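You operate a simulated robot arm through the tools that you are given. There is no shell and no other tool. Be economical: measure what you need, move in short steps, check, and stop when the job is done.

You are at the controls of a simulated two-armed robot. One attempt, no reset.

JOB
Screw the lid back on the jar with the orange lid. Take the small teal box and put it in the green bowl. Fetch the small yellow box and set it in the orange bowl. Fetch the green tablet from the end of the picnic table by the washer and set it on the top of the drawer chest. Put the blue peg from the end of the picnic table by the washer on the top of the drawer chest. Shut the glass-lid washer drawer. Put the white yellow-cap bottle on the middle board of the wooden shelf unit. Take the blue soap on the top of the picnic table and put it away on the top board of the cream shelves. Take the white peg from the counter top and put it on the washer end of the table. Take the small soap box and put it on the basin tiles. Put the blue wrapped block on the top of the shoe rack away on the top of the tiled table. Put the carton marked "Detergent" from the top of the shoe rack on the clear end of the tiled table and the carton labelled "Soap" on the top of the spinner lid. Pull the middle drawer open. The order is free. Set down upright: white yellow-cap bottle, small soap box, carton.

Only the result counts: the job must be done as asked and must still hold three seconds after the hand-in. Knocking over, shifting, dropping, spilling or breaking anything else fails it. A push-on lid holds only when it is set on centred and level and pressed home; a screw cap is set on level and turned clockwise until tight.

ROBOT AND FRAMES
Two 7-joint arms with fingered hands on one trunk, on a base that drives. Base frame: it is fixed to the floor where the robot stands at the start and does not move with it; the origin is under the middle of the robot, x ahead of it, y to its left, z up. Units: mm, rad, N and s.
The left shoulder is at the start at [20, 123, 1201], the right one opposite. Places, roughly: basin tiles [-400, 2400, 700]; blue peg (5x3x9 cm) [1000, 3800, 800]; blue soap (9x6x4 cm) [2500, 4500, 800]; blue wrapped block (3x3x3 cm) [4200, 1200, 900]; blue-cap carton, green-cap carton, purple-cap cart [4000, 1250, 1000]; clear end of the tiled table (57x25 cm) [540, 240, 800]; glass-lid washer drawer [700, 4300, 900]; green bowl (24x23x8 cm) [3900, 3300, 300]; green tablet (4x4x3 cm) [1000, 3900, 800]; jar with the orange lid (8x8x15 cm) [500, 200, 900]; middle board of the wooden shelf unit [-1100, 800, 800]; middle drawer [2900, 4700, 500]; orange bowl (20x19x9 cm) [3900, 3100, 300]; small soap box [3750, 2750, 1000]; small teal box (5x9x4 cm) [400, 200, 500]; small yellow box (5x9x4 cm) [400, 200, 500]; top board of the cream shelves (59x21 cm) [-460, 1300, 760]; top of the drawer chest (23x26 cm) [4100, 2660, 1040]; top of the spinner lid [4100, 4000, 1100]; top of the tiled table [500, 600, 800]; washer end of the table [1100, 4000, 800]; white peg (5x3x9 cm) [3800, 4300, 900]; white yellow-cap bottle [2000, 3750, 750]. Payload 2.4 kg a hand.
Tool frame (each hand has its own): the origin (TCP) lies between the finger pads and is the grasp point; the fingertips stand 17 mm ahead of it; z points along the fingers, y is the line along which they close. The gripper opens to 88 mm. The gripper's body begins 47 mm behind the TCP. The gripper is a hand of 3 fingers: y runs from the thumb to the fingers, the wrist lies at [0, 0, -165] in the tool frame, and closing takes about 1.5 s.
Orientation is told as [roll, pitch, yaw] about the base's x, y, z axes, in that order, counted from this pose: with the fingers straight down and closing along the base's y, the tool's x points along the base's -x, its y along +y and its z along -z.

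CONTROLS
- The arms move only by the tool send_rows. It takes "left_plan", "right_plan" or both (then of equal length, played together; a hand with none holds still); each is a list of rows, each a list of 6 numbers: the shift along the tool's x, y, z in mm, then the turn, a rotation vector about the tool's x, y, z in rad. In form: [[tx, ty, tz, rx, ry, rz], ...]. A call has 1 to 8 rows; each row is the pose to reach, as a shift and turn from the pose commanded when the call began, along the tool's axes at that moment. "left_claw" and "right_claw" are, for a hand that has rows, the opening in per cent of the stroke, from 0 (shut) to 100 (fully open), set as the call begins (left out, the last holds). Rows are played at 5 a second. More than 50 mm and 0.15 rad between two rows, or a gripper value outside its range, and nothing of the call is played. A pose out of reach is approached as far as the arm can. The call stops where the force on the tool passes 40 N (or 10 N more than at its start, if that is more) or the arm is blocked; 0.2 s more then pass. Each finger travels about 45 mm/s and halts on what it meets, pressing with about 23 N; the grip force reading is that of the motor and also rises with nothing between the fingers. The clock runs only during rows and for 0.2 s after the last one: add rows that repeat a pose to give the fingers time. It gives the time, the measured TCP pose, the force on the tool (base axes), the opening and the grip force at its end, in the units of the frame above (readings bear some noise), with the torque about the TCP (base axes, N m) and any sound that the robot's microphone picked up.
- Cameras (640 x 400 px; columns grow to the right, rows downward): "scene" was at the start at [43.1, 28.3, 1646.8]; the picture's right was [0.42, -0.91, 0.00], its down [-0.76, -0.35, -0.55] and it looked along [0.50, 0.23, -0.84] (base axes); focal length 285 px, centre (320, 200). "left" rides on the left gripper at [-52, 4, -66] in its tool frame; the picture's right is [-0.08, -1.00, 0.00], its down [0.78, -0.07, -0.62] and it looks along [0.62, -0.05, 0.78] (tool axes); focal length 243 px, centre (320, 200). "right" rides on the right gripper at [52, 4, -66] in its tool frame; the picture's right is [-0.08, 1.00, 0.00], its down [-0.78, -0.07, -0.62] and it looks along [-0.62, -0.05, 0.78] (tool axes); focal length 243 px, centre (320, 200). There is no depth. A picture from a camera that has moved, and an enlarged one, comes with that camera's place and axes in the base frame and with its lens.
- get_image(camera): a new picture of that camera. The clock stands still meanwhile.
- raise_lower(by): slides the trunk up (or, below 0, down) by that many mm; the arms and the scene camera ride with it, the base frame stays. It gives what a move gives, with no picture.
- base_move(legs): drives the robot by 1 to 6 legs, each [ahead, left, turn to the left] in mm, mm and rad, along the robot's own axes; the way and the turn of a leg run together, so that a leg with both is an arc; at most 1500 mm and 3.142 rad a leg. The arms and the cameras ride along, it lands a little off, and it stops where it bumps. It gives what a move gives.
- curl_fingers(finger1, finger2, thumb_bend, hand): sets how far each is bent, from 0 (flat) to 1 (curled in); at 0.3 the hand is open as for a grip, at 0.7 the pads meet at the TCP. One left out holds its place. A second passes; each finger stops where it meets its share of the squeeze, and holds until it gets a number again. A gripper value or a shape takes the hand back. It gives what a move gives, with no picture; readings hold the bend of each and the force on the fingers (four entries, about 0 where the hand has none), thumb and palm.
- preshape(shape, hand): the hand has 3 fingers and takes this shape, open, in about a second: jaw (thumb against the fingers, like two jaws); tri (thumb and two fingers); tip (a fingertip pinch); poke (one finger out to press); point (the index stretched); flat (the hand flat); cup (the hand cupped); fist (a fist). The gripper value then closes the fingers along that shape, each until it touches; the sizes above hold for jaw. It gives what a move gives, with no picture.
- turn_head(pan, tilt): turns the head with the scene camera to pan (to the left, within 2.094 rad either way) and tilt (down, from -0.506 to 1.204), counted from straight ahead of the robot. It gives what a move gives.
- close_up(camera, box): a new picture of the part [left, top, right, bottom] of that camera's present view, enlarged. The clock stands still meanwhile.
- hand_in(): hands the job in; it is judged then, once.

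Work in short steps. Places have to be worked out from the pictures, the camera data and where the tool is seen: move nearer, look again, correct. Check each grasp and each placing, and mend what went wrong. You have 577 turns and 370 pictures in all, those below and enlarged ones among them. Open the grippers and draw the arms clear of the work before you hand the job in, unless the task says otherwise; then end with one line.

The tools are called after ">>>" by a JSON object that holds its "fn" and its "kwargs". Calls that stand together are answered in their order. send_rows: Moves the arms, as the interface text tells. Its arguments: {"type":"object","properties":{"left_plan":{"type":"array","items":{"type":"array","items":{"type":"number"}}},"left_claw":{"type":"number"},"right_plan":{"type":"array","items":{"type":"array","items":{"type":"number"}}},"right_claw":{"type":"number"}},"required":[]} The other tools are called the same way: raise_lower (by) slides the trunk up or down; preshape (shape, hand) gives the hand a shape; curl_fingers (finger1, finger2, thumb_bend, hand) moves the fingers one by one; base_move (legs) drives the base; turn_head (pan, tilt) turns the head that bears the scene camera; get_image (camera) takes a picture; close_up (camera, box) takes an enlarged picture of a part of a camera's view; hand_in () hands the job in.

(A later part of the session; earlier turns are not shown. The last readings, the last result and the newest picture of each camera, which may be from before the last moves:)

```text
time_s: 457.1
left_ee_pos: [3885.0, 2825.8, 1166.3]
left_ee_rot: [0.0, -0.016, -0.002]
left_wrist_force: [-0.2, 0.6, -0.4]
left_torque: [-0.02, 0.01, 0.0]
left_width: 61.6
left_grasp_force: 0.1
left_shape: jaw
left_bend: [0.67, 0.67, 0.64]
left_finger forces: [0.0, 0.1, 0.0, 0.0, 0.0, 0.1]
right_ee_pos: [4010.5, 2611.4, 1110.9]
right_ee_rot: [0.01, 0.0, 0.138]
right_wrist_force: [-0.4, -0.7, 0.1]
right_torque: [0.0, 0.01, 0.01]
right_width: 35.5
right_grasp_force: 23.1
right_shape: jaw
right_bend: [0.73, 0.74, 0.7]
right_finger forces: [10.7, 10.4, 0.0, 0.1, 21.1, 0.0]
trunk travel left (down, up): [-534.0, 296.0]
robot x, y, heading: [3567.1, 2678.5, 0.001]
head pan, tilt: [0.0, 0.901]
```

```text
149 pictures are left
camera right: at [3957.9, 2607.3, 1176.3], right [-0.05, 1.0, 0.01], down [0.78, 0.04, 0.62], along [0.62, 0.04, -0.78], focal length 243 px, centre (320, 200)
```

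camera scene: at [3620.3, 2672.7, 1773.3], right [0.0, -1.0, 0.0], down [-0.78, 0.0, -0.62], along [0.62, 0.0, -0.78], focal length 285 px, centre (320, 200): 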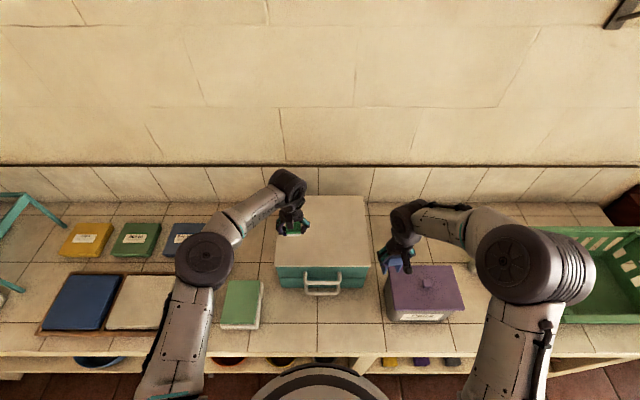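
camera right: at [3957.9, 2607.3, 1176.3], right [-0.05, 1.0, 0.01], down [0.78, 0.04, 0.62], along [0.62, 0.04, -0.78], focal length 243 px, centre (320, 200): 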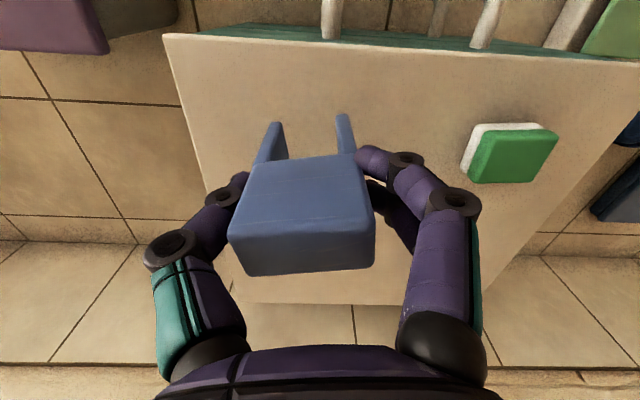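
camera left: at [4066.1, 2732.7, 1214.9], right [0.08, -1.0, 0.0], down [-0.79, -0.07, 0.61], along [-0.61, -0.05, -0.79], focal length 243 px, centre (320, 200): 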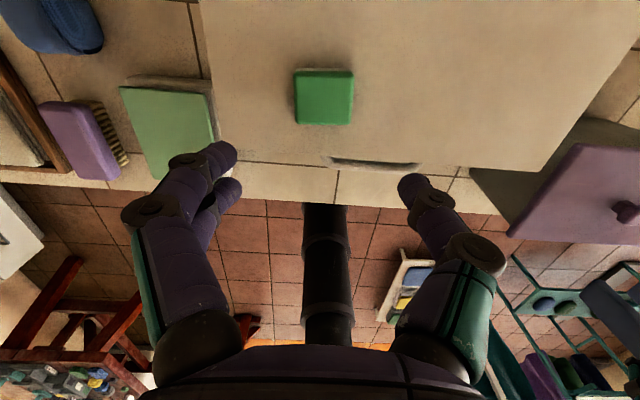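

Lower the peg to contact.

>>> {"fn": "send_rows", "kwargs": {"right_plan": [[0, 0, 8, 0, 0, 0], [0, 0, 12, 0, 0, 0], [0, 0, 16, 0, 0, 0], [0, 0, 19, 0, 0, 0], [0, 0, 22, 0, 0, 0], [0, 0, 25, 0, 0, 0]]}}

```text
time_s: 458.5
left_ee_pos: [3881.9, 2826.7, 1167.3]
left_ee_rot: [0.0, -0.018, -0.002]
left_wrist_force: [0.3, 0.3, -0.8]
left_torque: [-0.02, -0.01, 0.0]
left_width: 61.3
left_grasp_force: 0.1
left_shape: jaw
left_bend: [0.67, 0.67, 0.64]
left_finger forces: [0.0, 0.1, 0.0, 0.0, 0.0, 0.1]
right_ee_pos: [4009.3, 2612.5, 1088.5]
right_ee_rot: [0.011, -0.007, 0.137]
right_wrist_force: [1.3, 1.9, 26.3]
right_torque: [-0.21, -0.01, 0.02]
right_width: 36.1
right_grasp_force: 23.3
right_shape: jaw
right_bend: [0.75, 0.75, 0.7]
right_finger forces: [13.2, 12.8, 0.0, 0.0, 24.8, 0.0]
trunk travel left (down, up): [-534.0, 296.0]
robot x, y, heading: [3563.5, 2673.5, 0.001]
head pan, tilt: [0.0, 0.901]
```

Contact. Release and rise.

>>> {"fn": "send_rows", "kwargs": {"right_plan": [[0, 0, -2, 0, 0, 0], [0, 0, -2, 0, 0, 0], [0, 0, -2, 0, 0, 0], [0, 0, -2, 0, 0, 0], [0, 0, -30, 0, 0, 0], [0, 0, -70, 0, 0, 0], [0, 0, -110, 0, 0, 0], [40, 0, -130, 0, 0, 0]], "right_claw": 75}}

>>> {"fn": "get_image", "kwargs": {"camera": "right"}}

```text
time_s: 460.3
left_ee_pos: [3883.1, 2827.5, 1167.0]
left_ee_rot: [0.001, -0.018, -0.003]
left_wrist_force: [-0.3, -0.8, -0.7]
left_torque: [-0.04, -0.02, 0.01]
left_width: 61.6
left_grasp_force: 0.1
left_shape: jaw
left_bend: [0.67, 0.67, 0.64]
left_finger forces: [0.0, 0.0, 0.0, 0.0, 0.1, 0.0]
right_ee_pos: [3969.8, 2603.7, 1219.3]
right_ee_rot: [0.01, -0.002, 0.136]
right_wrist_force: [-0.3, -0.4, 0.0]
right_torque: [-0.02, 0.01, 0.01]
right_width: 66.0
right_grasp_force: 0.0
right_shape: jaw
right_bend: [0.64, 0.64, 0.6]
right_finger forces: [0.0, 0.0, 0.1, 0.0, 0.0, 0.0]
trunk travel left (down, up): [-534.0, 296.0]
robot x, y, heading: [3565.1, 2674.7, -0.002]
head pan, tilt: [0.0, 0.901]
```

```text
148 pictures are left
camera right: at [3916.8, 2600.2, 1284.5], right [-0.05, 1.0, 0.01], down [0.78, 0.03, 0.62], along [0.62, 0.04, -0.78], focal length 243 px, centre (320, 200)
```

right: 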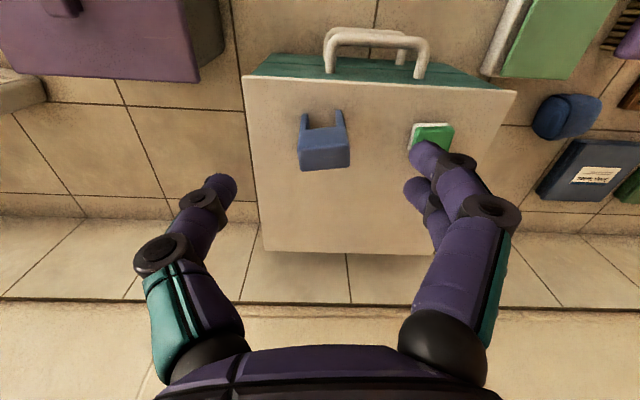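

Both stand on the chest. Next the shoe rack cartons near (4000,1250): back off and slide right.

>>> {"fn": "base_move", "kwargs": {"legs": [[-250, 0, 0], [0, -1250, 0]]}}

>>> {"fn": "turn_head", "kwargs": {"pan": -0.1, "tilt": 0.7}}

>>> {"fn": "get_image", "kwargs": {"camera": "scene"}}

```text
time_s: 468.2
left_ee_pos: [3623.4, 1540.7, 1166.8]
left_ee_rot: [0.0, -0.017, -0.02]
left_wrist_force: [0.3, 0.0, 0.0]
left_torque: [0.02, 0.01, -0.01]
left_width: 61.3
left_grasp_force: 0.0
left_shape: jaw
left_bend: [0.67, 0.67, 0.64]
left_finger forces: [0.0, 0.0, 0.0, 0.0, 0.0, 0.0]
right_ee_pos: [3705.8, 1316.6, 1217.5]
right_ee_rot: [0.012, -0.001, 0.119]
right_wrist_force: [-0.1, 0.7, 0.4]
right_torque: [0.01, 0.02, -0.04]
right_width: 65.8
right_grasp_force: 0.0
right_shape: jaw
right_bend: [0.64, 0.64, 0.6]
right_finger forces: [0.1, 0.0, 0.0, 0.1, 0.0, 0.0]
trunk travel left (down, up): [-534.0, 296.0]
robot x, y, heading: [3303.7, 1392.5, -0.02]
head pan, tilt: [0.0, 0.901]
```

```text
time_s: 468.9
left_ee_pos: [3623.3, 1540.6, 1166.7]
left_ee_rot: [0.001, -0.017, -0.018]
left_wrist_force: [0.3, 0.0, -0.4]
left_torque: [-0.04, -0.07, -0.01]
left_width: 61.3
left_grasp_force: 0.0
left_shape: jaw
left_bend: [0.67, 0.67, 0.64]
left_finger forces: [0.1, 0.1, 0.0, 0.0, 0.0, 0.0]
right_ee_pos: [3706.8, 1317.0, 1216.7]
right_ee_rot: [0.01, 0.0, 0.119]
right_wrist_force: [0.6, -0.8, -0.8]
right_torque: [0.01, 0.01, 0.0]
right_width: 65.8
right_grasp_force: 0.0
right_shape: jaw
right_bend: [0.64, 0.64, 0.6]
right_finger forces: [0.0, 0.0, 0.0, 0.1, 0.0, 0.0]
trunk travel left (down, up): [-534.0, 296.0]
robot x, y, heading: [3299.9, 1394.6, -0.013]
head pan, tilt: [-0.099, 0.7]
```

```text
147 pictures are left
camera scene: at [3366.5, 1383.6, 1789.4], right [-0.12, -0.99, 0.0], down [-0.64, 0.07, -0.76], along [0.76, -0.09, -0.64], focal length 285 px, centre (320, 200)
```

scene: 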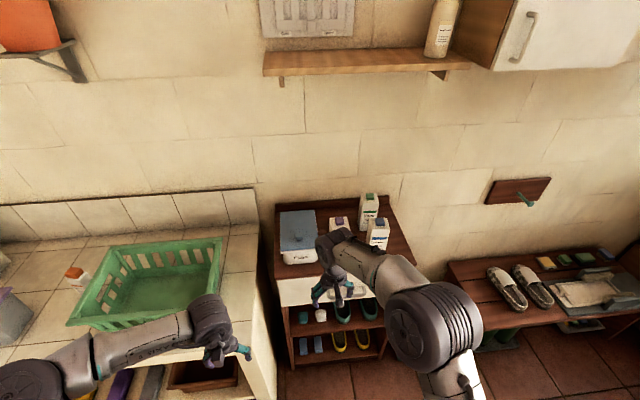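

>>> {"fn": "close_up", "kwargs": {"camera": "scene", "box": [260, 180, 430, 300]}}

>>> {"fn": "get_image", "kwargs": {"camera": "right"}}

```text
3.33 times, centred on (345, 240) of scene
camera zoom: at [3366.5, 1383.6, 1789.4], right [-0.12, -0.99, 0.0], down [-0.64, 0.07, -0.76], along [0.76, -0.09, -0.64], focal length 950 px, centre (237, 67)
```

zoom: 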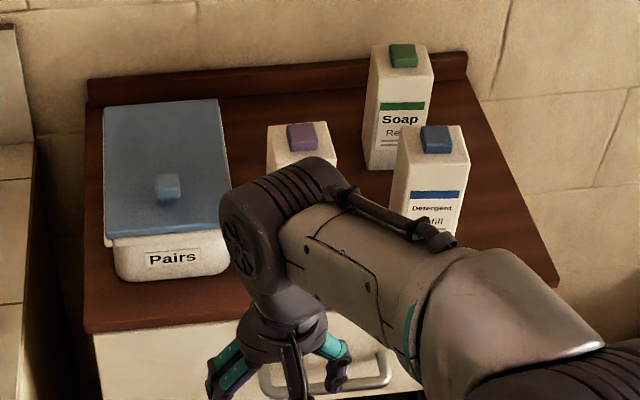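

```text
145 pictures are left
camera right: at [3654.4, 1314.4, 1283.6], right [-0.03, 1.0, 0.01], down [0.78, 0.02, 0.62], along [0.62, 0.03, -0.78], focal length 243 px, centre (320, 200)
```

right: 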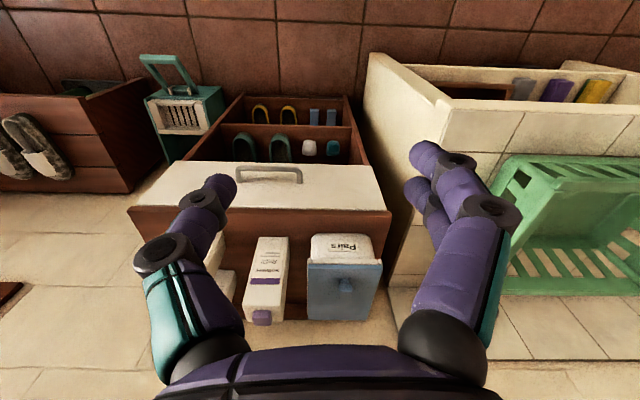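

Soap carton (green cap) ≈ (4180,1090) at the back; Detergent (blue cap) ≈ (4060,1100). I'll take Soap first from above with the right hand. Move in.

>>> {"fn": "base_move", "kwargs": {"legs": [[0, -140, 0.013], [330, 0, 0]]}}

>>> {"fn": "get_image", "kwargs": {"camera": "right"}}

>>> {"fn": "get_image", "kwargs": {"camera": "scene"}}

```text
time_s: 472.0
left_ee_pos: [3950.0, 1404.0, 1165.5]
left_ee_rot: [0.0, -0.016, -0.01]
left_wrist_force: [-0.8, -0.5, 0.3]
left_torque: [-0.02, -0.01, 0.03]
left_width: 61.5
left_grasp_force: 0.0
left_shape: jaw
left_bend: [0.67, 0.67, 0.64]
left_finger forces: [0.0, 0.1, 0.0, 0.0, 0.1, 0.0]
right_ee_pos: [4034.9, 1181.1, 1217.8]
right_ee_rot: [0.011, 0.001, 0.13]
right_wrist_force: [0.0, 0.2, -0.1]
right_torque: [0.0, -0.03, 0.0]
right_width: 65.8
right_grasp_force: 0.0
right_shape: jaw
right_bend: [0.64, 0.64, 0.6]
right_finger forces: [0.0, 0.1, 0.0, 0.0, 0.0, 0.0]
trunk travel left (down, up): [-534.0, 296.0]
robot x, y, heading: [3629.5, 1254.3, -0.004]
head pan, tilt: [-0.099, 0.7]
```

```text
144 pictures are left
camera right: at [3982.0, 1177.6, 1283.4], right [-0.05, 1.0, 0.01], down [0.78, 0.03, 0.62], along [0.62, 0.04, -0.78], focal length 243 px, centre (320, 200)
```

right: 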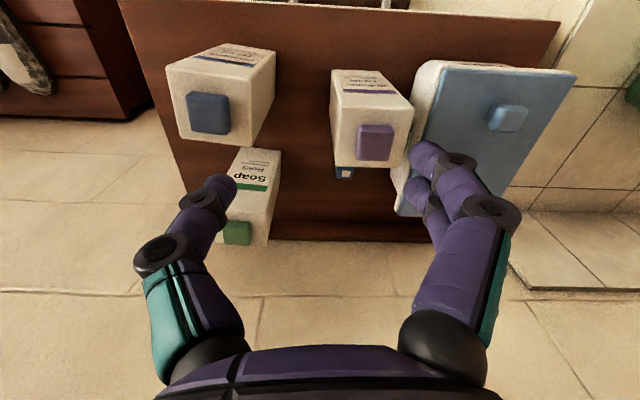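

```text
143 pictures are left
camera scene: at [3693.7, 1243.5, 1789.4], right [-0.11, -0.99, 0.0], down [-0.64, 0.07, -0.76], along [0.76, -0.08, -0.64], focal length 285 px, centre (320, 200)
```

scene: 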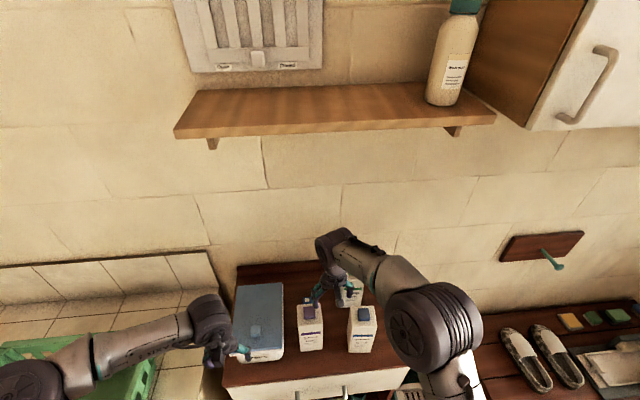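

I see Soap ≈ (4180,1097), Detergent ≈ (4050,1097), purple ≈ (4069,1230), and the blue block ≈ (4185,1231) behind it. Move in 65 mm and bring the right hand above Soap with a slight forward tilt.

>>> {"fn": "base_move", "kwargs": {"legs": [[65, 0, 0]]}}

>>> {"fn": "send_rows", "kwargs": {"right_plan": [[-17, -23, 0, 0, -0.08, 0.03], [-34, -47, 0, 0, -0.15, 0.06], [-51, -70, 0, 0, -0.22, 0.1], [-68, -94, 10, 0, -0.3, 0.13], [-68, -94, 30, 0, -0.3, 0.13], [-68, -94, 30, 0, -0.3, 0.13]], "right_claw": 100}}

>>> {"fn": "get_image", "kwargs": {"camera": "right"}}

>>> {"fn": "get_image", "kwargs": {"camera": "scene"}}

```text
time_s: 473.0
left_ee_pos: [4014.4, 1403.9, 1165.1]
left_ee_rot: [0.001, -0.015, -0.006]
left_wrist_force: [0.3, -1.1, -0.5]
left_torque: [0.02, 0.0, 0.01]
left_width: 61.6
left_grasp_force: 0.1
left_shape: jaw
left_bend: [0.67, 0.67, 0.64]
left_finger forces: [0.0, 0.0, 0.0, 0.0, 0.0, 0.0]
right_ee_pos: [4101.4, 1180.4, 1216.1]
right_ee_rot: [0.01, 0.002, 0.13]
right_wrist_force: [-0.2, -0.4, 0.3]
right_torque: [-0.02, 0.05, 0.02]
right_width: 66.0
right_grasp_force: 0.2
right_shape: jaw
right_bend: [0.64, 0.64, 0.6]
right_finger forces: [0.0, 0.0, 0.1, 0.1, 0.0, 0.0]
trunk travel left (down, up): [-534.0, 296.0]
robot x, y, heading: [3694.5, 1250.0, -0.007]
head pan, tilt: [-0.099, 0.7]
```

```text
time_s: 474.4
left_ee_pos: [4014.0, 1403.6, 1166.5]
left_ee_rot: [0.002, -0.016, -0.007]
left_wrist_force: [0.4, 0.3, 0.7]
left_torque: [0.0, -0.04, 0.01]
left_width: 61.2
left_grasp_force: 0.1
left_shape: jaw
left_bend: [0.67, 0.67, 0.64]
left_finger forces: [0.0, 0.1, 0.0, 0.1, 0.0, 0.0]
right_ee_pos: [4177.6, 1098.1, 1185.4]
right_ee_rot: [0.032, -0.3, -0.007]
right_wrist_force: [0.1, 0.6, -0.4]
right_torque: [-0.01, 0.0, 0.0]
right_width: 87.9
right_grasp_force: 0.1
right_shape: jaw
right_bend: [0.3, 0.3, 0.3]
right_finger forces: [0.0, 0.0, 0.0, 0.0, 0.0, 0.1]
trunk travel left (down, up): [-534.0, 296.0]
robot x, y, heading: [3692.8, 1256.7, -0.006]
head pan, tilt: [-0.099, 0.7]
```

```text
142 pictures are left
camera right: at [4108.3, 1099.3, 1234.0], right [0.08, 1.0, 0.05], down [0.56, -0.09, 0.82], along [0.82, -0.03, -0.57], focal length 243 px, centre (320, 200)
```

right: 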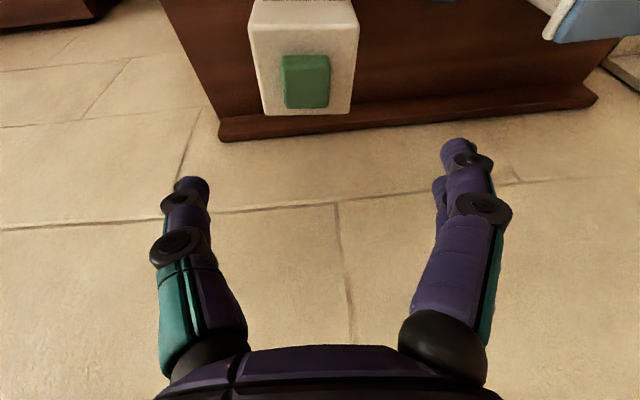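

```text
141 pictures are left
camera scene: at [3757.5, 1242.9, 1789.5], right [-0.1, -0.99, 0.0], down [-0.64, 0.07, -0.76], along [0.76, -0.08, -0.64], focal length 285 px, centre (320, 200)
```

scene: 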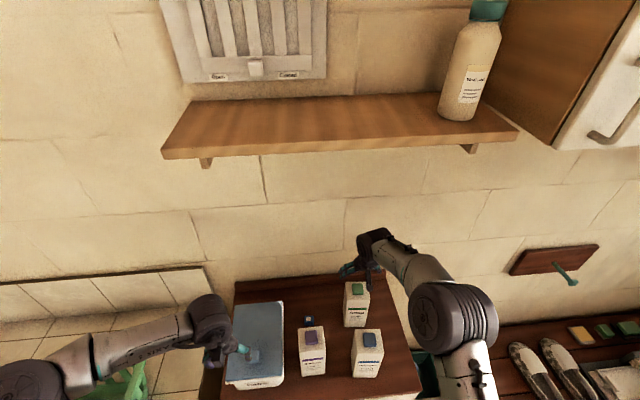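

Aligned. Descend vertically toward TCP z≈1055.

>>> {"fn": "send_rows", "kwargs": {"right_plan": [[13, -4, 43, 0, 0, 0], [26, -5, 84, 0, 0, 0], [32, -5, 105, 0, 0, 0], [32, -5, 105, 0, 0, 0]]}}

>>> {"fn": "get_image", "kwargs": {"camera": "right"}}

```text
time_s: 475.4
left_ee_pos: [4013.0, 1403.2, 1165.8]
left_ee_rot: [0.001, -0.015, -0.005]
left_wrist_force: [-0.2, 0.0, 0.3]
left_torque: [-0.02, 0.0, 0.01]
left_width: 61.2
left_grasp_force: 0.0
left_shape: jaw
left_bend: [0.67, 0.67, 0.64]
left_finger forces: [0.1, 0.0, 0.1, 0.1, 0.0, 0.0]
right_ee_pos: [4176.8, 1094.9, 1074.1]
right_ee_rot: [0.029, -0.3, -0.006]
right_wrist_force: [-0.4, 0.7, -1.4]
right_torque: [0.02, 0.01, 0.0]
right_width: 88.1
right_grasp_force: 0.1
right_shape: jaw
right_bend: [0.3, 0.3, 0.3]
right_finger forces: [0.0, 0.0, 0.0, 0.0, 0.1, 0.0]
trunk travel left (down, up): [-534.0, 296.0]
robot x, y, heading: [3691.4, 1255.1, -0.005]
head pan, tilt: [-0.099, 0.7]
```

```text
140 pictures are left
camera right: at [4107.1, 1097.6, 1122.8], right [0.08, 1.0, 0.05], down [0.56, -0.09, 0.82], along [0.82, -0.03, -0.57], focal length 243 px, centre (320, 200)
```

right: 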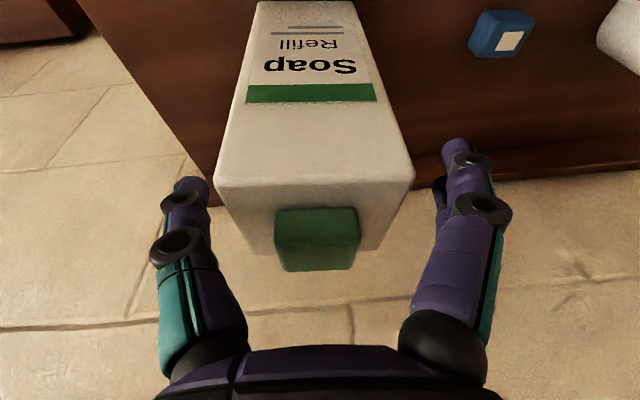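

Shift forward 18 and 3 mm to −y while lowering 24, then close.

>>> {"fn": "send_rows", "kwargs": {"right_plan": [[-8, -3, 4, 0, 0, 0], [-16, -3, 5, 0, 0, 0], [-13, -3, 18, 0, 0, 0], [-10, -3, 28, 0, 0, 0], [-10, -3, 28, 0, 0, 0]]}}

>>> {"fn": "send_rows", "kwargs": {"right_plan": [[0, 0, 0, 0, 0, 0], [0, 0, 0, 0, 0, 0], [0, 0, 0, 0, 0, 0], [0, 0, 0, 0, 0, 0], [0, 0, 0, 0, 0, 0], [0, 0, 0, 0, 0, 0]], "right_claw": 45}}

>>> {"fn": "get_image", "kwargs": {"camera": "right"}}

```text
time_s: 476.6
left_ee_pos: [4012.9, 1404.5, 1166.8]
left_ee_rot: [-0.002, -0.015, -0.007]
left_wrist_force: [-0.2, -0.1, 0.5]
left_torque: [0.0, -0.01, -0.03]
left_width: 61.1
left_grasp_force: 0.0
left_shape: jaw
left_bend: [0.67, 0.67, 0.64]
left_finger forces: [0.0, 0.0, 0.0, 0.0, 0.0, 0.0]
right_ee_pos: [4195.3, 1093.2, 1055.9]
right_ee_rot: [0.031, -0.299, -0.005]
right_wrist_force: [0.9, -2.8, 11.8]
right_torque: [-0.02, 0.13, -0.03]
right_width: 87.7
right_grasp_force: 0.1
right_shape: jaw
right_bend: [0.3, 0.3, 0.3]
right_finger forces: [4.5, 0.0, 0.0, 0.1, 5.7, 0.1]
trunk travel left (down, up): [-534.0, 296.0]
robot x, y, heading: [3694.4, 1252.5, -0.004]
head pan, tilt: [-0.099, 0.7]
```

```text
time_s: 478.0
left_ee_pos: [4011.9, 1404.8, 1166.1]
left_ee_rot: [-0.001, -0.016, -0.007]
left_wrist_force: [-0.1, -0.3, -0.1]
left_torque: [0.0, 0.0, -0.02]
left_width: 61.5
left_grasp_force: 0.0
left_shape: jaw
left_bend: [0.67, 0.67, 0.64]
left_finger forces: [0.0, 0.1, 0.0, 0.0, 0.0, 0.1]
right_ee_pos: [4196.1, 1093.5, 1053.9]
right_ee_rot: [0.03, -0.297, -0.006]
right_wrist_force: [2.3, 0.4, 13.7]
right_torque: [0.05, 0.19, -0.08]
right_width: 64.7
right_grasp_force: 22.9
right_shape: jaw
right_bend: [0.67, 0.71, 0.54]
right_finger forces: [15.9, 12.6, 0.0, 0.0, 24.7, 0.0]
trunk travel left (down, up): [-534.0, 296.0]
robot x, y, heading: [3695.0, 1257.7, -0.005]
head pan, tilt: [-0.099, 0.7]
```

```text
139 pictures are left
camera right: at [4125.6, 1095.9, 1101.2], right [0.08, 1.0, 0.05], down [0.56, -0.09, 0.82], along [0.82, -0.03, -0.57], focal length 243 px, centre (320, 200)
```

right: 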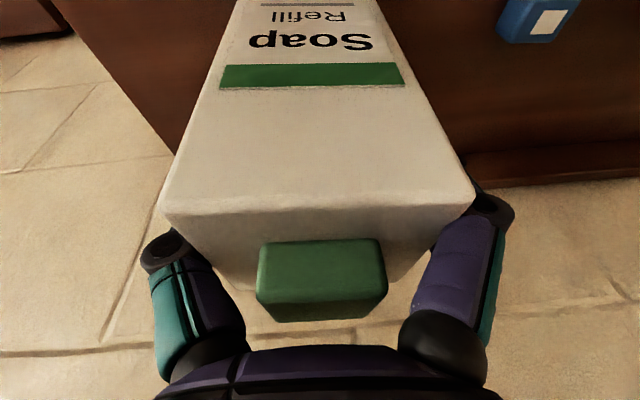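

Gripped. Lift straight up and check.

>>> {"fn": "send_rows", "kwargs": {"right_plan": [[-3, 0, -10, 0, 0, 0], [-13, 0, -43, 0, 0, 0], [-26, 0, -84, 0, 0, 0], [-39, 0, -126, 0, 0, 0], [-50, 0, -162, 0, 0, 0], [-62, 0, -200, 0, 0, 0]]}}

>>> {"fn": "get_image", "kwargs": {"camera": "right"}}

>>> {"fn": "get_image", "kwargs": {"camera": "scene"}}

```text
time_s: 479.4
left_ee_pos: [4014.3, 1403.5, 1167.2]
left_ee_rot: [0.0, -0.016, -0.008]
left_wrist_force: [-0.2, -0.3, 0.0]
left_torque: [-0.01, 0.02, -0.03]
left_width: 61.5
left_grasp_force: 0.1
left_shape: jaw
left_bend: [0.67, 0.67, 0.64]
left_finger forces: [0.1, 0.0, 0.0, 0.0, 0.0, 0.1]
right_ee_pos: [4194.7, 1087.0, 1264.6]
right_ee_rot: [0.031, -0.299, -0.006]
right_wrist_force: [-0.4, 0.4, -5.9]
right_torque: [0.0, 0.02, -0.01]
right_width: 65.2
right_grasp_force: 23.2
right_shape: jaw
right_bend: [0.66, 0.71, 0.54]
right_finger forces: [10.5, 12.8, 0.0, 0.0, 23.1, 0.0]
trunk travel left (down, up): [-534.0, 296.0]
robot x, y, heading: [3694.1, 1253.1, -0.007]
head pan, tilt: [-0.099, 0.7]
```

```text
138 pictures are left
camera right: at [4126.2, 1089.0, 1312.3], right [0.08, 1.0, 0.05], down [0.56, -0.09, 0.82], along [0.82, -0.03, -0.57], focal length 243 px, centre (320, 200)
```

right: 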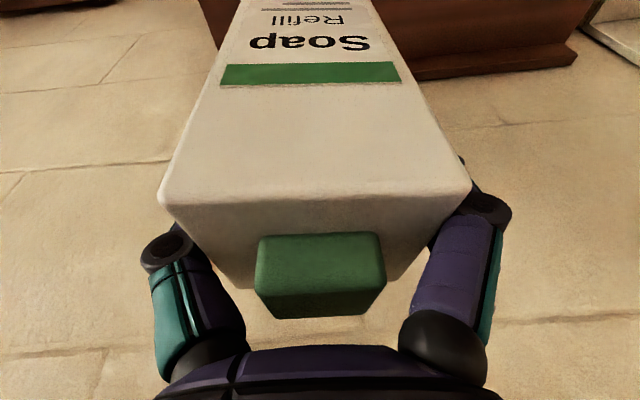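

```text
137 pictures are left
camera scene: at [3757.8, 1243.1, 1789.4], right [-0.1, -0.99, 0.0], down [-0.64, 0.07, -0.76], along [0.76, -0.08, -0.64], focal length 285 px, centre (320, 200)
```

scene: 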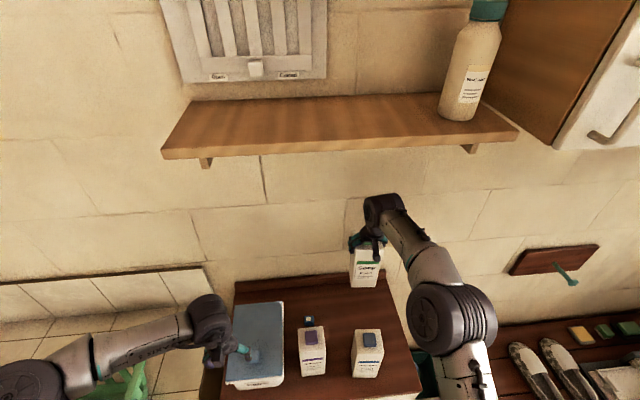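

Carton held upright. Back off and carry it to the spinner (y≈4000).

>>> {"fn": "base_move", "kwargs": {"legs": [[-420, 0, 0.007], [0, 1450, 0], [0, 1400, 0]]}}

>>> {"fn": "turn_head", "kwargs": {"pan": -0.1, "tilt": 0.7}}

>>> {"fn": "get_image", "kwargs": {"camera": "scene"}}

```text
time_s: 495.3
left_ee_pos: [3596.7, 4250.4, 1166.6]
left_ee_rot: [0.0, -0.017, 0.007]
left_wrist_force: [-0.4, -0.7, 0.4]
left_torque: [-0.01, 0.03, 0.0]
left_width: 61.5
left_grasp_force: 0.0
left_shape: jaw
left_bend: [0.67, 0.67, 0.64]
left_finger forces: [0.0, 0.0, 0.1, 0.0, 0.0, 0.1]
right_ee_pos: [3783.0, 3935.4, 1262.8]
right_ee_rot: [0.029, -0.296, 0.005]
right_wrist_force: [-0.1, -1.1, -5.7]
right_torque: [0.02, 0.02, -0.01]
right_width: 65.1
right_grasp_force: 22.7
right_shape: jaw
right_bend: [0.66, 0.71, 0.54]
right_finger forces: [10.3, 12.8, 0.1, 0.1, 22.9, 0.0]
trunk travel left (down, up): [-534.0, 296.0]
robot x, y, heading: [3278.7, 4100.0, -0.001]
head pan, tilt: [-0.099, 0.7]
```

```text
time_s: 495.9
left_ee_pos: [3595.8, 4250.7, 1167.0]
left_ee_rot: [0.001, -0.015, 0.006]
left_wrist_force: [1.1, -0.2, 0.5]
left_torque: [0.01, 0.03, -0.02]
left_width: 61.3
left_grasp_force: 0.1
left_shape: jaw
left_bend: [0.67, 0.67, 0.64]
left_finger forces: [0.1, 0.0, 0.0, 0.0, 0.0, 0.0]
right_ee_pos: [3781.1, 3936.2, 1264.0]
right_ee_rot: [0.029, -0.299, 0.007]
right_wrist_force: [0.0, -0.6, -5.9]
right_torque: [0.0, 0.02, 0.01]
right_width: 64.8
right_grasp_force: 23.3
right_shape: jaw
right_bend: [0.66, 0.71, 0.54]
right_finger forces: [10.4, 12.7, 0.0, 0.0, 22.7, 0.0]
trunk travel left (down, up): [-534.0, 296.0]
robot x, y, heading: [3276.7, 4097.5, 0.004]
head pan, tilt: [-0.099, 0.7]
```

```text
136 pictures are left
camera scene: at [3342.5, 4087.2, 1789.4], right [-0.09, -1.0, 0.0], down [-0.64, 0.06, -0.76], along [0.76, -0.07, -0.64], focal length 285 px, centre (320, 200)
```

scene: 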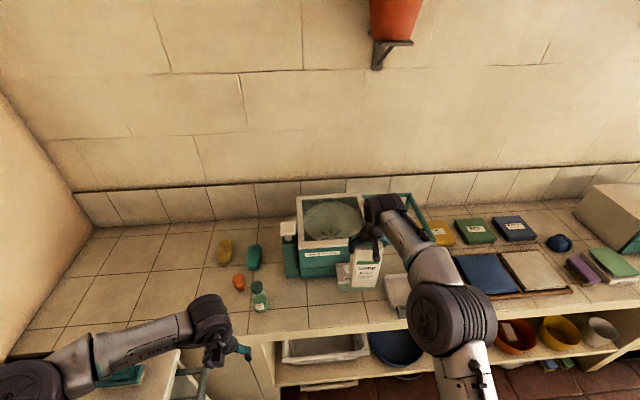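

Lid ≈ x 3946–4210, y 3853–4096. Drive in so the carton hovers over its middle.

>>> {"fn": "base_move", "kwargs": {"legs": [[0, 50, 0], [270, 0, 0]]}}

>>> {"fn": "turn_head", "kwargs": {"pan": -0.2, "tilt": 0.85}}

>>> {"fn": "get_image", "kwargs": {"camera": "scene"}}

>>> {"fn": "get_image", "kwargs": {"camera": "right"}}

```text
time_s: 498.3
left_ee_pos: [3869.3, 4302.8, 1165.7]
left_ee_rot: [-0.002, -0.015, 0.005]
left_wrist_force: [-0.1, -0.2, 0.1]
left_torque: [0.01, 0.03, -0.01]
left_width: 61.6
left_grasp_force: 0.0
left_shape: jaw
left_bend: [0.67, 0.67, 0.64]
left_finger forces: [0.0, 0.0, 0.0, 0.0, 0.0, 0.0]
right_ee_pos: [4055.0, 3988.1, 1263.1]
right_ee_rot: [0.031, -0.297, 0.004]
right_wrist_force: [0.2, 0.2, -6.7]
right_torque: [0.02, 0.0, 0.01]
right_width: 65.3
right_grasp_force: 23.0
right_shape: jaw
right_bend: [0.66, 0.71, 0.54]
right_finger forces: [10.3, 12.9, 0.1, 0.1, 23.0, 0.0]
trunk travel left (down, up): [-534.0, 296.0]
robot x, y, heading: [3550.6, 4150.7, 0.007]
head pan, tilt: [-0.099, 0.7]
```

```text
time_s: 499.0
left_ee_pos: [3867.3, 4302.1, 1166.8]
left_ee_rot: [-0.001, -0.015, 0.005]
left_wrist_force: [0.2, 0.1, -0.8]
left_torque: [-0.01, -0.02, 0.02]
left_width: 61.5
left_grasp_force: 0.1
left_shape: jaw
left_bend: [0.67, 0.67, 0.64]
left_finger forces: [0.0, 0.0, 0.0, 0.1, 0.1, 0.0]
right_ee_pos: [4053.5, 3986.5, 1264.3]
right_ee_rot: [0.03, -0.297, 0.005]
right_wrist_force: [0.3, 0.6, -5.8]
right_torque: [-0.02, 0.02, 0.0]
right_width: 65.3
right_grasp_force: 22.8
right_shape: jaw
right_bend: [0.66, 0.71, 0.54]
right_finger forces: [10.3, 12.9, 0.0, 0.0, 23.0, 0.1]
trunk travel left (down, up): [-534.0, 296.0]
robot x, y, heading: [3550.7, 4152.6, 0.005]
head pan, tilt: [-0.201, 0.85]
```

```text
135 pictures are left
camera scene: at [3606.3, 4131.5, 1777.2], right [-0.19, -0.98, 0.0], down [-0.74, 0.15, -0.66], along [0.65, -0.13, -0.75], focal length 285 px, centre (320, 200)
```

scene: 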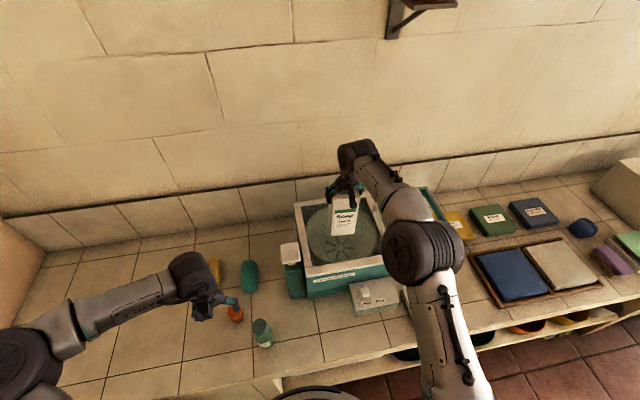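

```text
134 pictures are left
camera right: at [3984.4, 3988.9, 1311.7], right [0.07, 1.0, 0.05], down [0.57, -0.08, 0.82], along [0.82, -0.02, -0.57], focal length 243 px, centre (320, 200)
```

right: 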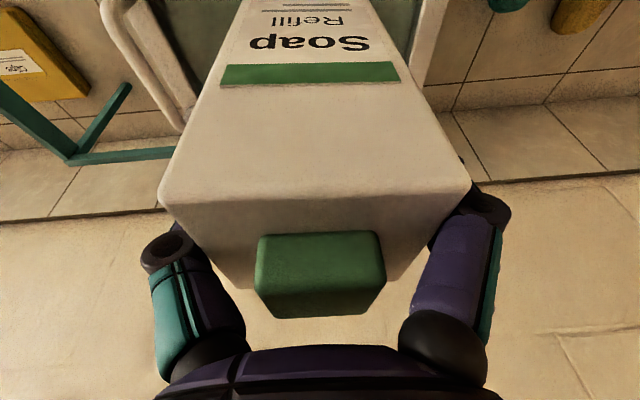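

Centred over the lid's glass. Lower to contact.

>>> {"fn": "send_rows", "kwargs": {"right_plan": [[6, 0, 19, 0, 0, 0], [12, 0, 38, 0, 0, 0], [15, 0, 48, 0, 0, 0], [16, 0, 52, 0, 0, 0], [17, 0, 56, 0, 0, 0], [19, 0, 60, 0, 0, 0], [20, 0, 64, 0, 0, 0], [21, 0, 68, 0, 0, 0]]}}

```text
time_s: 500.6
left_ee_pos: [3867.5, 4303.3, 1165.7]
left_ee_rot: [-0.001, -0.015, 0.004]
left_wrist_force: [0.8, 0.6, -0.1]
left_torque: [0.0, 0.0, 0.0]
left_width: 61.2
left_grasp_force: 0.1
left_shape: jaw
left_bend: [0.67, 0.67, 0.64]
left_finger forces: [0.0, 0.0, 0.0, 0.1, 0.1, 0.0]
right_ee_pos: [4057.2, 3989.5, 1207.5]
right_ee_rot: [0.032, -0.32, 0.003]
right_wrist_force: [2.8, -0.5, 17.2]
right_torque: [0.06, 0.27, 0.01]
right_width: 63.1
right_grasp_force: 22.5
right_shape: jaw
right_bend: [0.69, 0.72, 0.56]
right_finger forces: [14.3, 13.1, 0.1, 0.1, 26.4, 0.0]
trunk travel left (down, up): [-534.0, 296.0]
robot x, y, heading: [3547.1, 4150.8, 0.004]
head pan, tilt: [-0.201, 0.85]
stopped in row 7 (right hand): the force on the tool passed its limit at 44 N (the readings are from after the stop); the commanded pose is now the measured one
```

Contact. Check the carton's attitude before release.

>>> {"fn": "close_up", "kwargs": {"camera": "scene", "box": [270, 160, 430, 300]}}

```text
2.86 times, centred on (350, 230) of scene
camera zoom: at [3606.1, 4132.0, 1777.2], right [-0.19, -0.98, 0.0], down [-0.74, 0.15, -0.66], along [0.65, -0.13, -0.75], focal length 815 px, centre (234, 114)
```

zoom: 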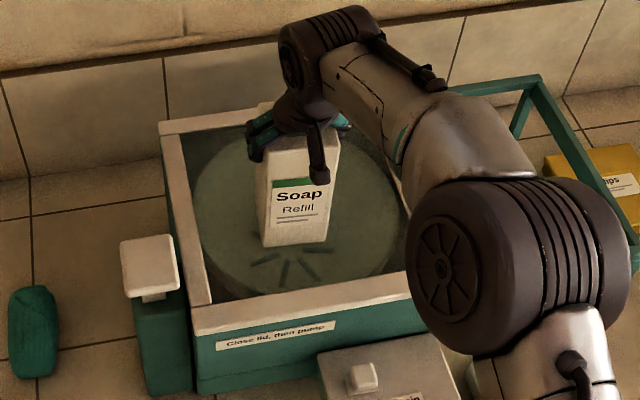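

Upright on the glass. Release, and lift vertically.

>>> {"fn": "send_rows", "kwargs": {"right_plan": [[-1, 0, -3, 0, 0, 0], [-1, 0, -3, 0, 0, 0], [-1, 0, -3, 0, 0, 0], [-1, 0, -3, 0, 0, 0], [-1, 0, -3, 0, 0, 0]], "right_claw": 100}}

>>> {"fn": "send_rows", "kwargs": {"right_plan": [[-6, 0, -20, 0, 0, 0], [-18, 0, -57, 0, 0, 0], [-30, 0, -95, 0, 0, 0], [-40, 0, -128, 0, 0, 0]]}}

>>> {"fn": "close_up", "kwargs": {"camera": "scene", "box": [270, 160, 430, 300]}}

```text
time_s: 501.8
left_ee_pos: [3867.1, 4302.1, 1167.4]
left_ee_rot: [-0.001, -0.016, 0.006]
left_wrist_force: [1.0, 0.5, 0.2]
left_torque: [0.04, 0.01, 0.02]
left_width: 61.3
left_grasp_force: 0.1
left_shape: jaw
left_bend: [0.67, 0.67, 0.64]
left_finger forces: [0.0, 0.0, 0.0, 0.0, 0.1, 0.1]
right_ee_pos: [4054.9, 3988.6, 1207.3]
right_ee_rot: [0.033, -0.312, 0.003]
right_wrist_force: [2.6, -1.9, 4.9]
right_torque: [-0.06, 0.09, 0.0]
right_width: 87.6
right_grasp_force: 0.0
right_shape: jaw
right_bend: [0.3, 0.3, 0.3]
right_finger forces: [2.7, 0.0, 0.0, 0.0, 6.1, 0.1]
trunk travel left (down, up): [-534.0, 296.0]
robot x, y, heading: [3549.3, 4147.4, 0.007]
head pan, tilt: [-0.201, 0.85]
```

```text
time_s: 502.8
left_ee_pos: [3867.3, 4303.2, 1166.5]
left_ee_rot: [0.001, -0.016, 0.007]
left_wrist_force: [0.3, -0.1, 0.1]
left_torque: [-0.02, 0.01, 0.02]
left_width: 61.4
left_grasp_force: 0.1
left_shape: jaw
left_bend: [0.67, 0.67, 0.64]
left_finger forces: [0.0, 0.0, 0.0, 0.1, 0.0, 0.0]
right_ee_pos: [4048.8, 3985.9, 1340.4]
right_ee_rot: [0.032, -0.313, 0.005]
right_wrist_force: [-0.4, 0.2, 0.5]
right_torque: [0.01, -0.01, -0.01]
right_width: 87.9
right_grasp_force: 0.0
right_shape: jaw
right_bend: [0.3, 0.3, 0.3]
right_finger forces: [0.0, 0.1, 0.0, 0.0, 0.0, 0.0]
right hand out of reach, approached as far as the arm can: row 4
trunk travel left (down, up): [-534.0, 296.0]
robot x, y, heading: [3552.6, 4149.6, 0.006]
head pan, tilt: [-0.201, 0.85]
```

```text
2.86 times, centred on (350, 230) of scene
camera zoom: at [3605.9, 4131.8, 1777.2], right [-0.19, -0.98, 0.0], down [-0.74, 0.15, -0.66], along [0.65, -0.13, -0.75], focal length 815 px, centre (234, 114)
```

zoom: 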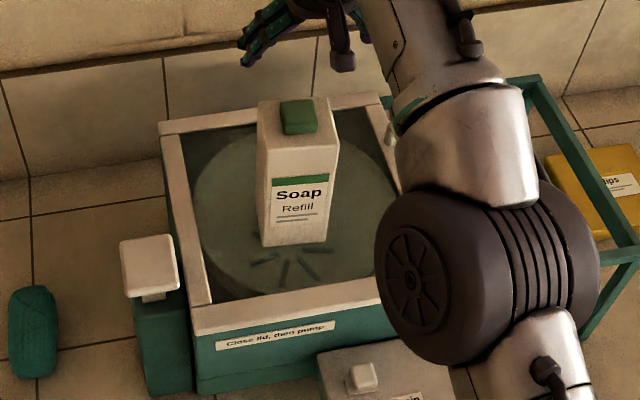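

Soap carton stands on the lid. Next the middle drawer: retract, back off, and turn to face the drawer cabinet.

>>> {"fn": "send_rows", "kwargs": {"right_plan": [[30, 0, 10, 0, 0.08, 0], [60, 0, 20, 0, 0.16, 0], [90, 0, 30, 0, 0.24, 0], [120, 0, 40, 0, 0.31, 0], [130, 0, 60, 0, 0.31, 0]]}}

>>> {"fn": "base_move", "kwargs": {"legs": [[-600, -250, 0], [0, 0, 1.565]]}}

>>> {"fn": "turn_head", "kwargs": {"pan": 0, "tilt": 0.7}}

>>> {"fn": "get_image", "kwargs": {"camera": "scene"}}

```text
time_s: 504.0
left_ee_pos: [3868.3, 4301.4, 1166.3]
left_ee_rot: [0.0, -0.016, 0.005]
left_wrist_force: [-0.4, 0.2, 1.4]
left_torque: [0.0, -0.02, -0.01]
left_width: 61.4
left_grasp_force: 0.1
left_shape: jaw
left_bend: [0.67, 0.67, 0.64]
left_finger forces: [0.1, 0.0, 0.0, 0.0, 0.0, 0.1]
right_ee_pos: [3945.9, 3987.8, 1241.1]
right_ee_rot: [0.03, -0.002, 0.014]
right_wrist_force: [-0.2, -0.2, 0.0]
right_torque: [0.03, 0.0, 0.0]
right_width: 88.1
right_grasp_force: 0.0
right_shape: jaw
right_bend: [0.3, 0.3, 0.3]
right_finger forces: [0.0, 0.0, 0.0, 0.0, 0.0, 0.0]
trunk travel left (down, up): [-534.0, 296.0]
robot x, y, heading: [3548.9, 4149.0, 0.002]
head pan, tilt: [-0.201, 0.85]
```

```text
time_s: 511.4
left_ee_pos: [2789.1, 4215.0, 1165.5]
left_ee_rot: [-0.001, -0.015, 1.562]
left_wrist_force: [-0.4, 1.1, 0.4]
left_torque: [0.01, 0.02, 0.0]
left_width: 61.4
left_grasp_force: 0.1
left_shape: jaw
left_bend: [0.67, 0.67, 0.64]
left_finger forces: [0.0, 0.0, 0.1, 0.0, 0.1, 0.1]
right_ee_pos: [3104.2, 4287.9, 1242.1]
right_ee_rot: [0.029, -0.004, 1.571]
right_wrist_force: [-0.1, 0.1, 0.1]
right_torque: [0.03, -0.01, 0.06]
right_width: 87.9
right_grasp_force: 0.0
right_shape: jaw
right_bend: [0.3, 0.3, 0.3]
right_finger forces: [0.0, 0.0, 0.0, 0.0, 0.0, 0.0]
trunk travel left (down, up): [-534.0, 296.0]
robot x, y, heading: [2944.6, 3892.2, 1.565]
head pan, tilt: [-0.201, 0.85]
```

```text
time_s: 512.2
left_ee_pos: [2790.0, 4215.9, 1166.4]
left_ee_rot: [0.0, -0.017, 1.563]
left_wrist_force: [-0.4, -0.6, 0.0]
left_torque: [-0.04, 0.03, 0.01]
left_width: 61.3
left_grasp_force: 0.2
left_shape: jaw
left_bend: [0.67, 0.67, 0.64]
left_finger forces: [0.1, 0.0, 0.0, 0.0, 0.0, 0.1]
right_ee_pos: [3104.2, 4288.2, 1242.1]
right_ee_rot: [0.029, -0.003, 1.571]
right_wrist_force: [1.0, 0.5, 0.1]
right_torque: [0.0, -0.02, 0.0]
right_width: 87.8
right_grasp_force: 0.1
right_shape: jaw
right_bend: [0.3, 0.3, 0.3]
right_finger forces: [0.0, 0.0, 0.0, 0.0, 0.0, 0.0]
trunk travel left (down, up): [-534.0, 296.0]
robot x, y, heading: [2937.4, 3896.1, 1.567]
head pan, tilt: [0.0, 0.7]
```

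```text
131 pictures are left
camera scene: at [2938.9, 3958.9, 1789.4], right [1.0, -0.01, 0.0], down [-0.01, -0.64, -0.76], along [0.01, 0.76, -0.64], focal length 285 px, centre (320, 200)
```

scene: 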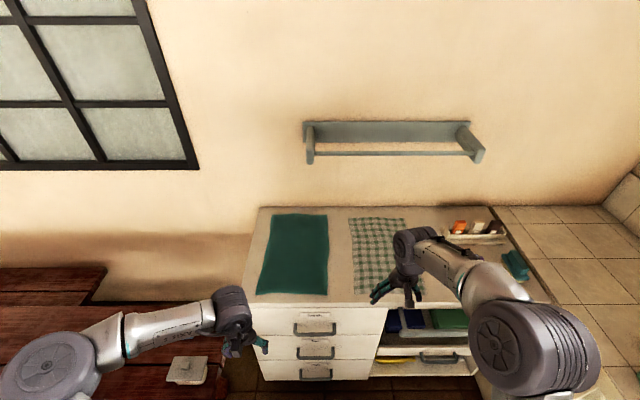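

The middle handle is at ≈(2920,4470,490). I'll use the left hand, horizontal, gripping the bar from above/below. Reposition, lower the trunk, then reorient.

>>> {"fn": "base_move", "kwargs": {"legs": [[-120, -130, 0]]}}

>>> {"fn": "raise_lower", "kwargs": {"by": -400}}

>>> {"fn": "send_rows", "kwargs": {"left_plan": [[0, 0, 0, 0, 0, 0.15], [0, 0, 0, 0, 0, 0.3], [0, 0, 0, 0, 0, 0.45], [0, 0, 0, 0, 0, 0.6], [0, 0, 0, 0, 0, 0.75], [0, 0, 0, 0, 0, 0.9], [0, 0, 0, 0, 0, 1.05], [0, 0, 0, 0, 0, 1.2]], "left_claw": 100}}

>>> {"fn": "send_rows", "kwargs": {"left_plan": [[0, 0, 0, 0, 0, 0.15], [0, 0, 0, 0, 0, 0.3], [0, 0, 0, 0, 0, 0.365], [0, 0, 20, -0.12, 0, 0.365], [0, 0, 20, -0.12, 0, 0.365]]}}

```text
time_s: 513.7
left_ee_pos: [2917.9, 4093.1, 1167.2]
left_ee_rot: [0.001, -0.016, 1.556]
left_wrist_force: [0.0, 0.5, 0.3]
left_torque: [0.03, -0.01, 0.0]
left_width: 61.2
left_grasp_force: 0.0
left_shape: jaw
left_bend: [0.67, 0.67, 0.64]
left_finger forces: [0.1, 0.1, 0.0, 0.0, 0.0, 0.1]
right_ee_pos: [3235.0, 4165.4, 1242.4]
right_ee_rot: [0.031, -0.004, 1.566]
right_wrist_force: [0.3, 0.4, -0.3]
right_torque: [-0.01, 0.01, -0.01]
right_width: 87.8
right_grasp_force: 0.1
right_shape: jaw
right_bend: [0.3, 0.3, 0.3]
right_finger forces: [0.0, 0.0, 0.1, 0.1, 0.1, 0.1]
trunk travel left (down, up): [-534.0, 296.0]
robot x, y, heading: [3064.2, 3774.8, 1.563]
head pan, tilt: [0.0, 0.7]
```

```text
time_s: 517.5
left_ee_pos: [2917.8, 4094.1, 767.7]
left_ee_rot: [0.001, -0.015, 1.556]
left_wrist_force: [0.3, 0.3, -0.2]
left_torque: [0.0, 0.02, -0.05]
left_width: 61.4
left_grasp_force: 0.0
left_shape: jaw
left_bend: [0.67, 0.67, 0.64]
left_finger forces: [0.0, 0.0, 0.0, 0.1, 0.1, 0.0]
right_ee_pos: [3233.0, 4166.7, 841.8]
right_ee_rot: [0.028, -0.003, 1.564]
right_wrist_force: [-0.2, 0.1, -0.7]
right_torque: [0.0, 0.0, 0.03]
right_width: 87.9
right_grasp_force: 0.0
right_shape: jaw
right_bend: [0.3, 0.3, 0.3]
right_finger forces: [0.0, 0.0, 0.0, 0.0, 0.0, 0.0]
trunk travel left (down, up): [-134.0, 696.0]
robot x, y, heading: [3063.0, 3772.0, 1.557]
head pan, tilt: [0.0, 0.7]
```

```text
time_s: 519.3
left_ee_pos: [2918.4, 4094.0, 765.0]
left_ee_rot: [0.015, -0.007, 0.356]
left_wrist_force: [0.0, 1.1, -0.4]
left_torque: [0.01, -0.04, 0.0]
left_width: 87.7
left_grasp_force: 0.0
left_shape: jaw
left_bend: [0.3, 0.3, 0.3]
left_finger forces: [0.0, 0.1, 0.0, 0.0, 0.1, 0.0]
right_ee_pos: [3233.8, 4166.7, 841.0]
right_ee_rot: [0.031, -0.003, 1.565]
right_wrist_force: [0.1, 0.2, -0.3]
right_torque: [-0.04, -0.03, 0.02]
right_width: 88.0
right_grasp_force: 0.1
right_shape: jaw
right_bend: [0.3, 0.3, 0.3]
right_finger forces: [0.0, 0.0, 0.0, 0.0, 0.0, 0.0]
trunk travel left (down, up): [-134.0, 696.0]
robot x, y, heading: [3065.9, 3772.9, 1.558]
head pan, tilt: [0.0, 0.7]
```

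```text
time_s: 520.5
left_ee_pos: [2918.6, 4094.4, 747.1]
left_ee_rot: [0.135, 0.021, -0.007]
left_wrist_force: [0.4, 0.2, 0.8]
left_torque: [0.01, -0.02, 0.0]
left_width: 87.9
left_grasp_force: 0.0
left_shape: jaw
left_bend: [0.3, 0.3, 0.3]
left_finger forces: [0.1, 0.1, 0.0, 0.1, 0.0, 0.0]
right_ee_pos: [3234.1, 4166.8, 841.8]
right_ee_rot: [0.031, -0.004, 1.566]
right_wrist_force: [0.5, 0.5, -0.6]
right_torque: [0.02, -0.02, -0.02]
right_width: 87.8
right_grasp_force: 0.0
right_shape: jaw
right_bend: [0.3, 0.3, 0.3]
right_finger forces: [0.0, 0.0, 0.1, 0.1, 0.0, 0.0]
trunk travel left (down, up): [-134.0, 696.0]
robot x, y, heading: [3066.6, 3773.9, 1.556]
head pan, tilt: [0.0, 0.7]
```

Yaw done; now roll the left hand to point forward while lowering to z≈500.

>>> {"fn": "send_rows", "kwargs": {"left_plan": [[0, 0, 30, -0.145, 0, 0], [0, 0, 60, -0.29, 0, 0], [0, 0, 90, -0.435, 0, 0], [0, 0, 120, -0.58, 0, 0], [0, 0, 150, -0.725, 0, 0], [0, 0, 180, -0.87, 0, 0], [0, 0, 210, -1.015, 0, 0], [0, 0, 240, -1.16, 0, 0]]}}

>>> {"fn": "send_rows", "kwargs": {"left_plan": [[0, 0, 0, -0.14, 0, 0], [0, 0, 0, -0.24, 0, 0], [0, 0, 0, -0.24, 0, 0]]}}

>>> {"fn": "get_image", "kwargs": {"camera": "left"}}

>>> {"fn": "turn_head", "kwargs": {"pan": 0.3, "tilt": 0.8}}

>>> {"fn": "get_image", "kwargs": {"camera": "scene"}}

```text
time_s: 522.3
left_ee_pos: [2914.8, 4124.6, 508.0]
left_ee_rot: [1.295, 0.019, -0.008]
left_wrist_force: [-1.0, -0.5, 0.7]
left_torque: [0.01, -0.01, -0.01]
left_width: 87.8
left_grasp_force: 0.1
left_shape: jaw
left_bend: [0.3, 0.3, 0.3]
left_finger forces: [0.2, 0.0, 0.0, 0.0, 0.0, 0.0]
right_ee_pos: [3234.2, 4167.5, 841.7]
right_ee_rot: [0.028, -0.003, 1.565]
right_wrist_force: [0.6, -0.3, 0.0]
right_torque: [-0.01, -0.01, 0.02]
right_width: 87.7
right_grasp_force: 0.1
right_shape: jaw
right_bend: [0.3, 0.3, 0.3]
right_finger forces: [0.0, 0.0, 0.1, 0.0, 0.0, 0.0]
trunk travel left (down, up): [-134.0, 696.0]
robot x, y, heading: [3064.2, 3773.3, 1.564]
head pan, tilt: [0.0, 0.7]
```

```text
time_s: 523.1
left_ee_pos: [2914.6, 4126.4, 508.8]
left_ee_rot: [1.533, 0.02, -0.007]
left_wrist_force: [1.3, 0.1, -0.1]
left_torque: [0.03, -0.01, 0.0]
left_width: 87.9
left_grasp_force: 0.0
left_shape: jaw
left_bend: [0.3, 0.3, 0.3]
left_finger forces: [0.1, 0.0, 0.0, 0.0, 0.0, 0.0]
right_ee_pos: [3234.8, 4166.7, 842.1]
right_ee_rot: [0.028, -0.003, 1.565]
right_wrist_force: [0.9, 0.3, -0.1]
right_torque: [0.04, 0.0, 0.01]
right_width: 87.7
right_grasp_force: 0.0
right_shape: jaw
right_bend: [0.3, 0.3, 0.3]
right_finger forces: [0.0, 0.1, 0.1, 0.0, 0.0, 0.0]
trunk travel left (down, up): [-134.0, 696.0]
robot x, y, heading: [3064.3, 3771.8, 1.558]
head pan, tilt: [0.0, 0.7]
```

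```text
130 pictures are left
camera left: at [2965.5, 4060.0, 515.3], right [0.06, -0.04, -1.0], down [-0.79, -0.62, -0.03], along [-0.61, 0.79, -0.07], focal length 243 px, centre (320, 200)
```

left: 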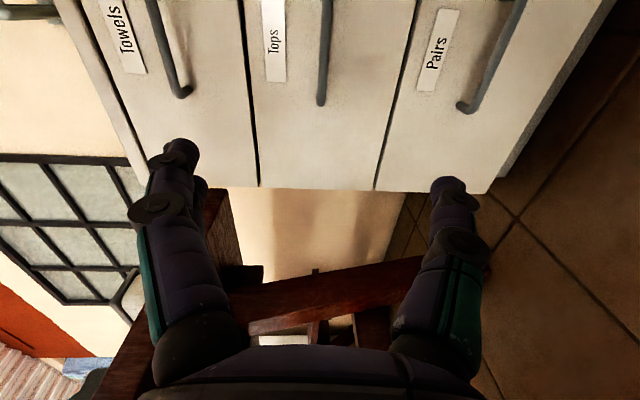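

```text
time_s: 523.9
left_ee_pos: [2915.0, 4126.9, 509.0]
left_ee_rot: [1.532, 0.022, -0.008]
left_wrist_force: [-0.3, -0.6, -0.1]
left_torque: [0.02, 0.0, 0.01]
left_width: 88.0
left_grasp_force: 0.1
left_shape: jaw
left_bend: [0.3, 0.3, 0.3]
left_finger forces: [0.0, 0.0, 0.0, 0.1, 0.0, 0.0]
right_ee_pos: [3233.5, 4166.9, 842.8]
right_ee_rot: [0.029, -0.003, 1.566]
right_wrist_force: [-0.4, -1.0, 0.2]
right_torque: [0.01, 0.01, 0.0]
right_width: 88.2
right_grasp_force: 0.1
right_shape: jaw
right_bend: [0.3, 0.3, 0.3]
right_finger forces: [0.0, 0.0, 0.0, 0.0, 0.0, 0.0]
trunk travel left (down, up): [-134.0, 696.0]
robot x, y, heading: [3064.8, 3772.7, 1.559]
head pan, tilt: [0.3, 0.799]
```

```text
129 pictures are left
camera scene: at [3042.2, 3829.4, 1381.3], right [0.96, 0.28, 0.0], down [0.2, -0.69, -0.7], along [-0.2, 0.67, -0.72], focal length 285 px, centre (320, 200)
```

scene: 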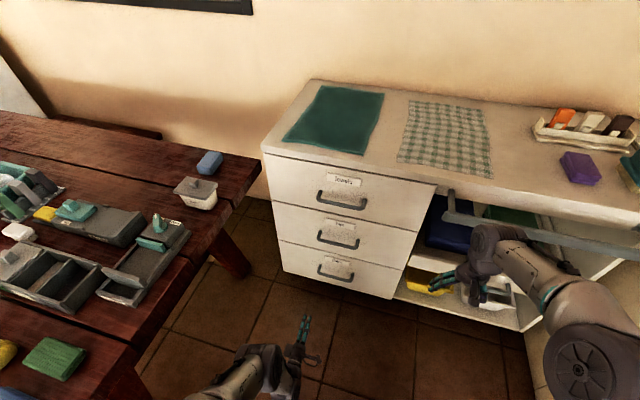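

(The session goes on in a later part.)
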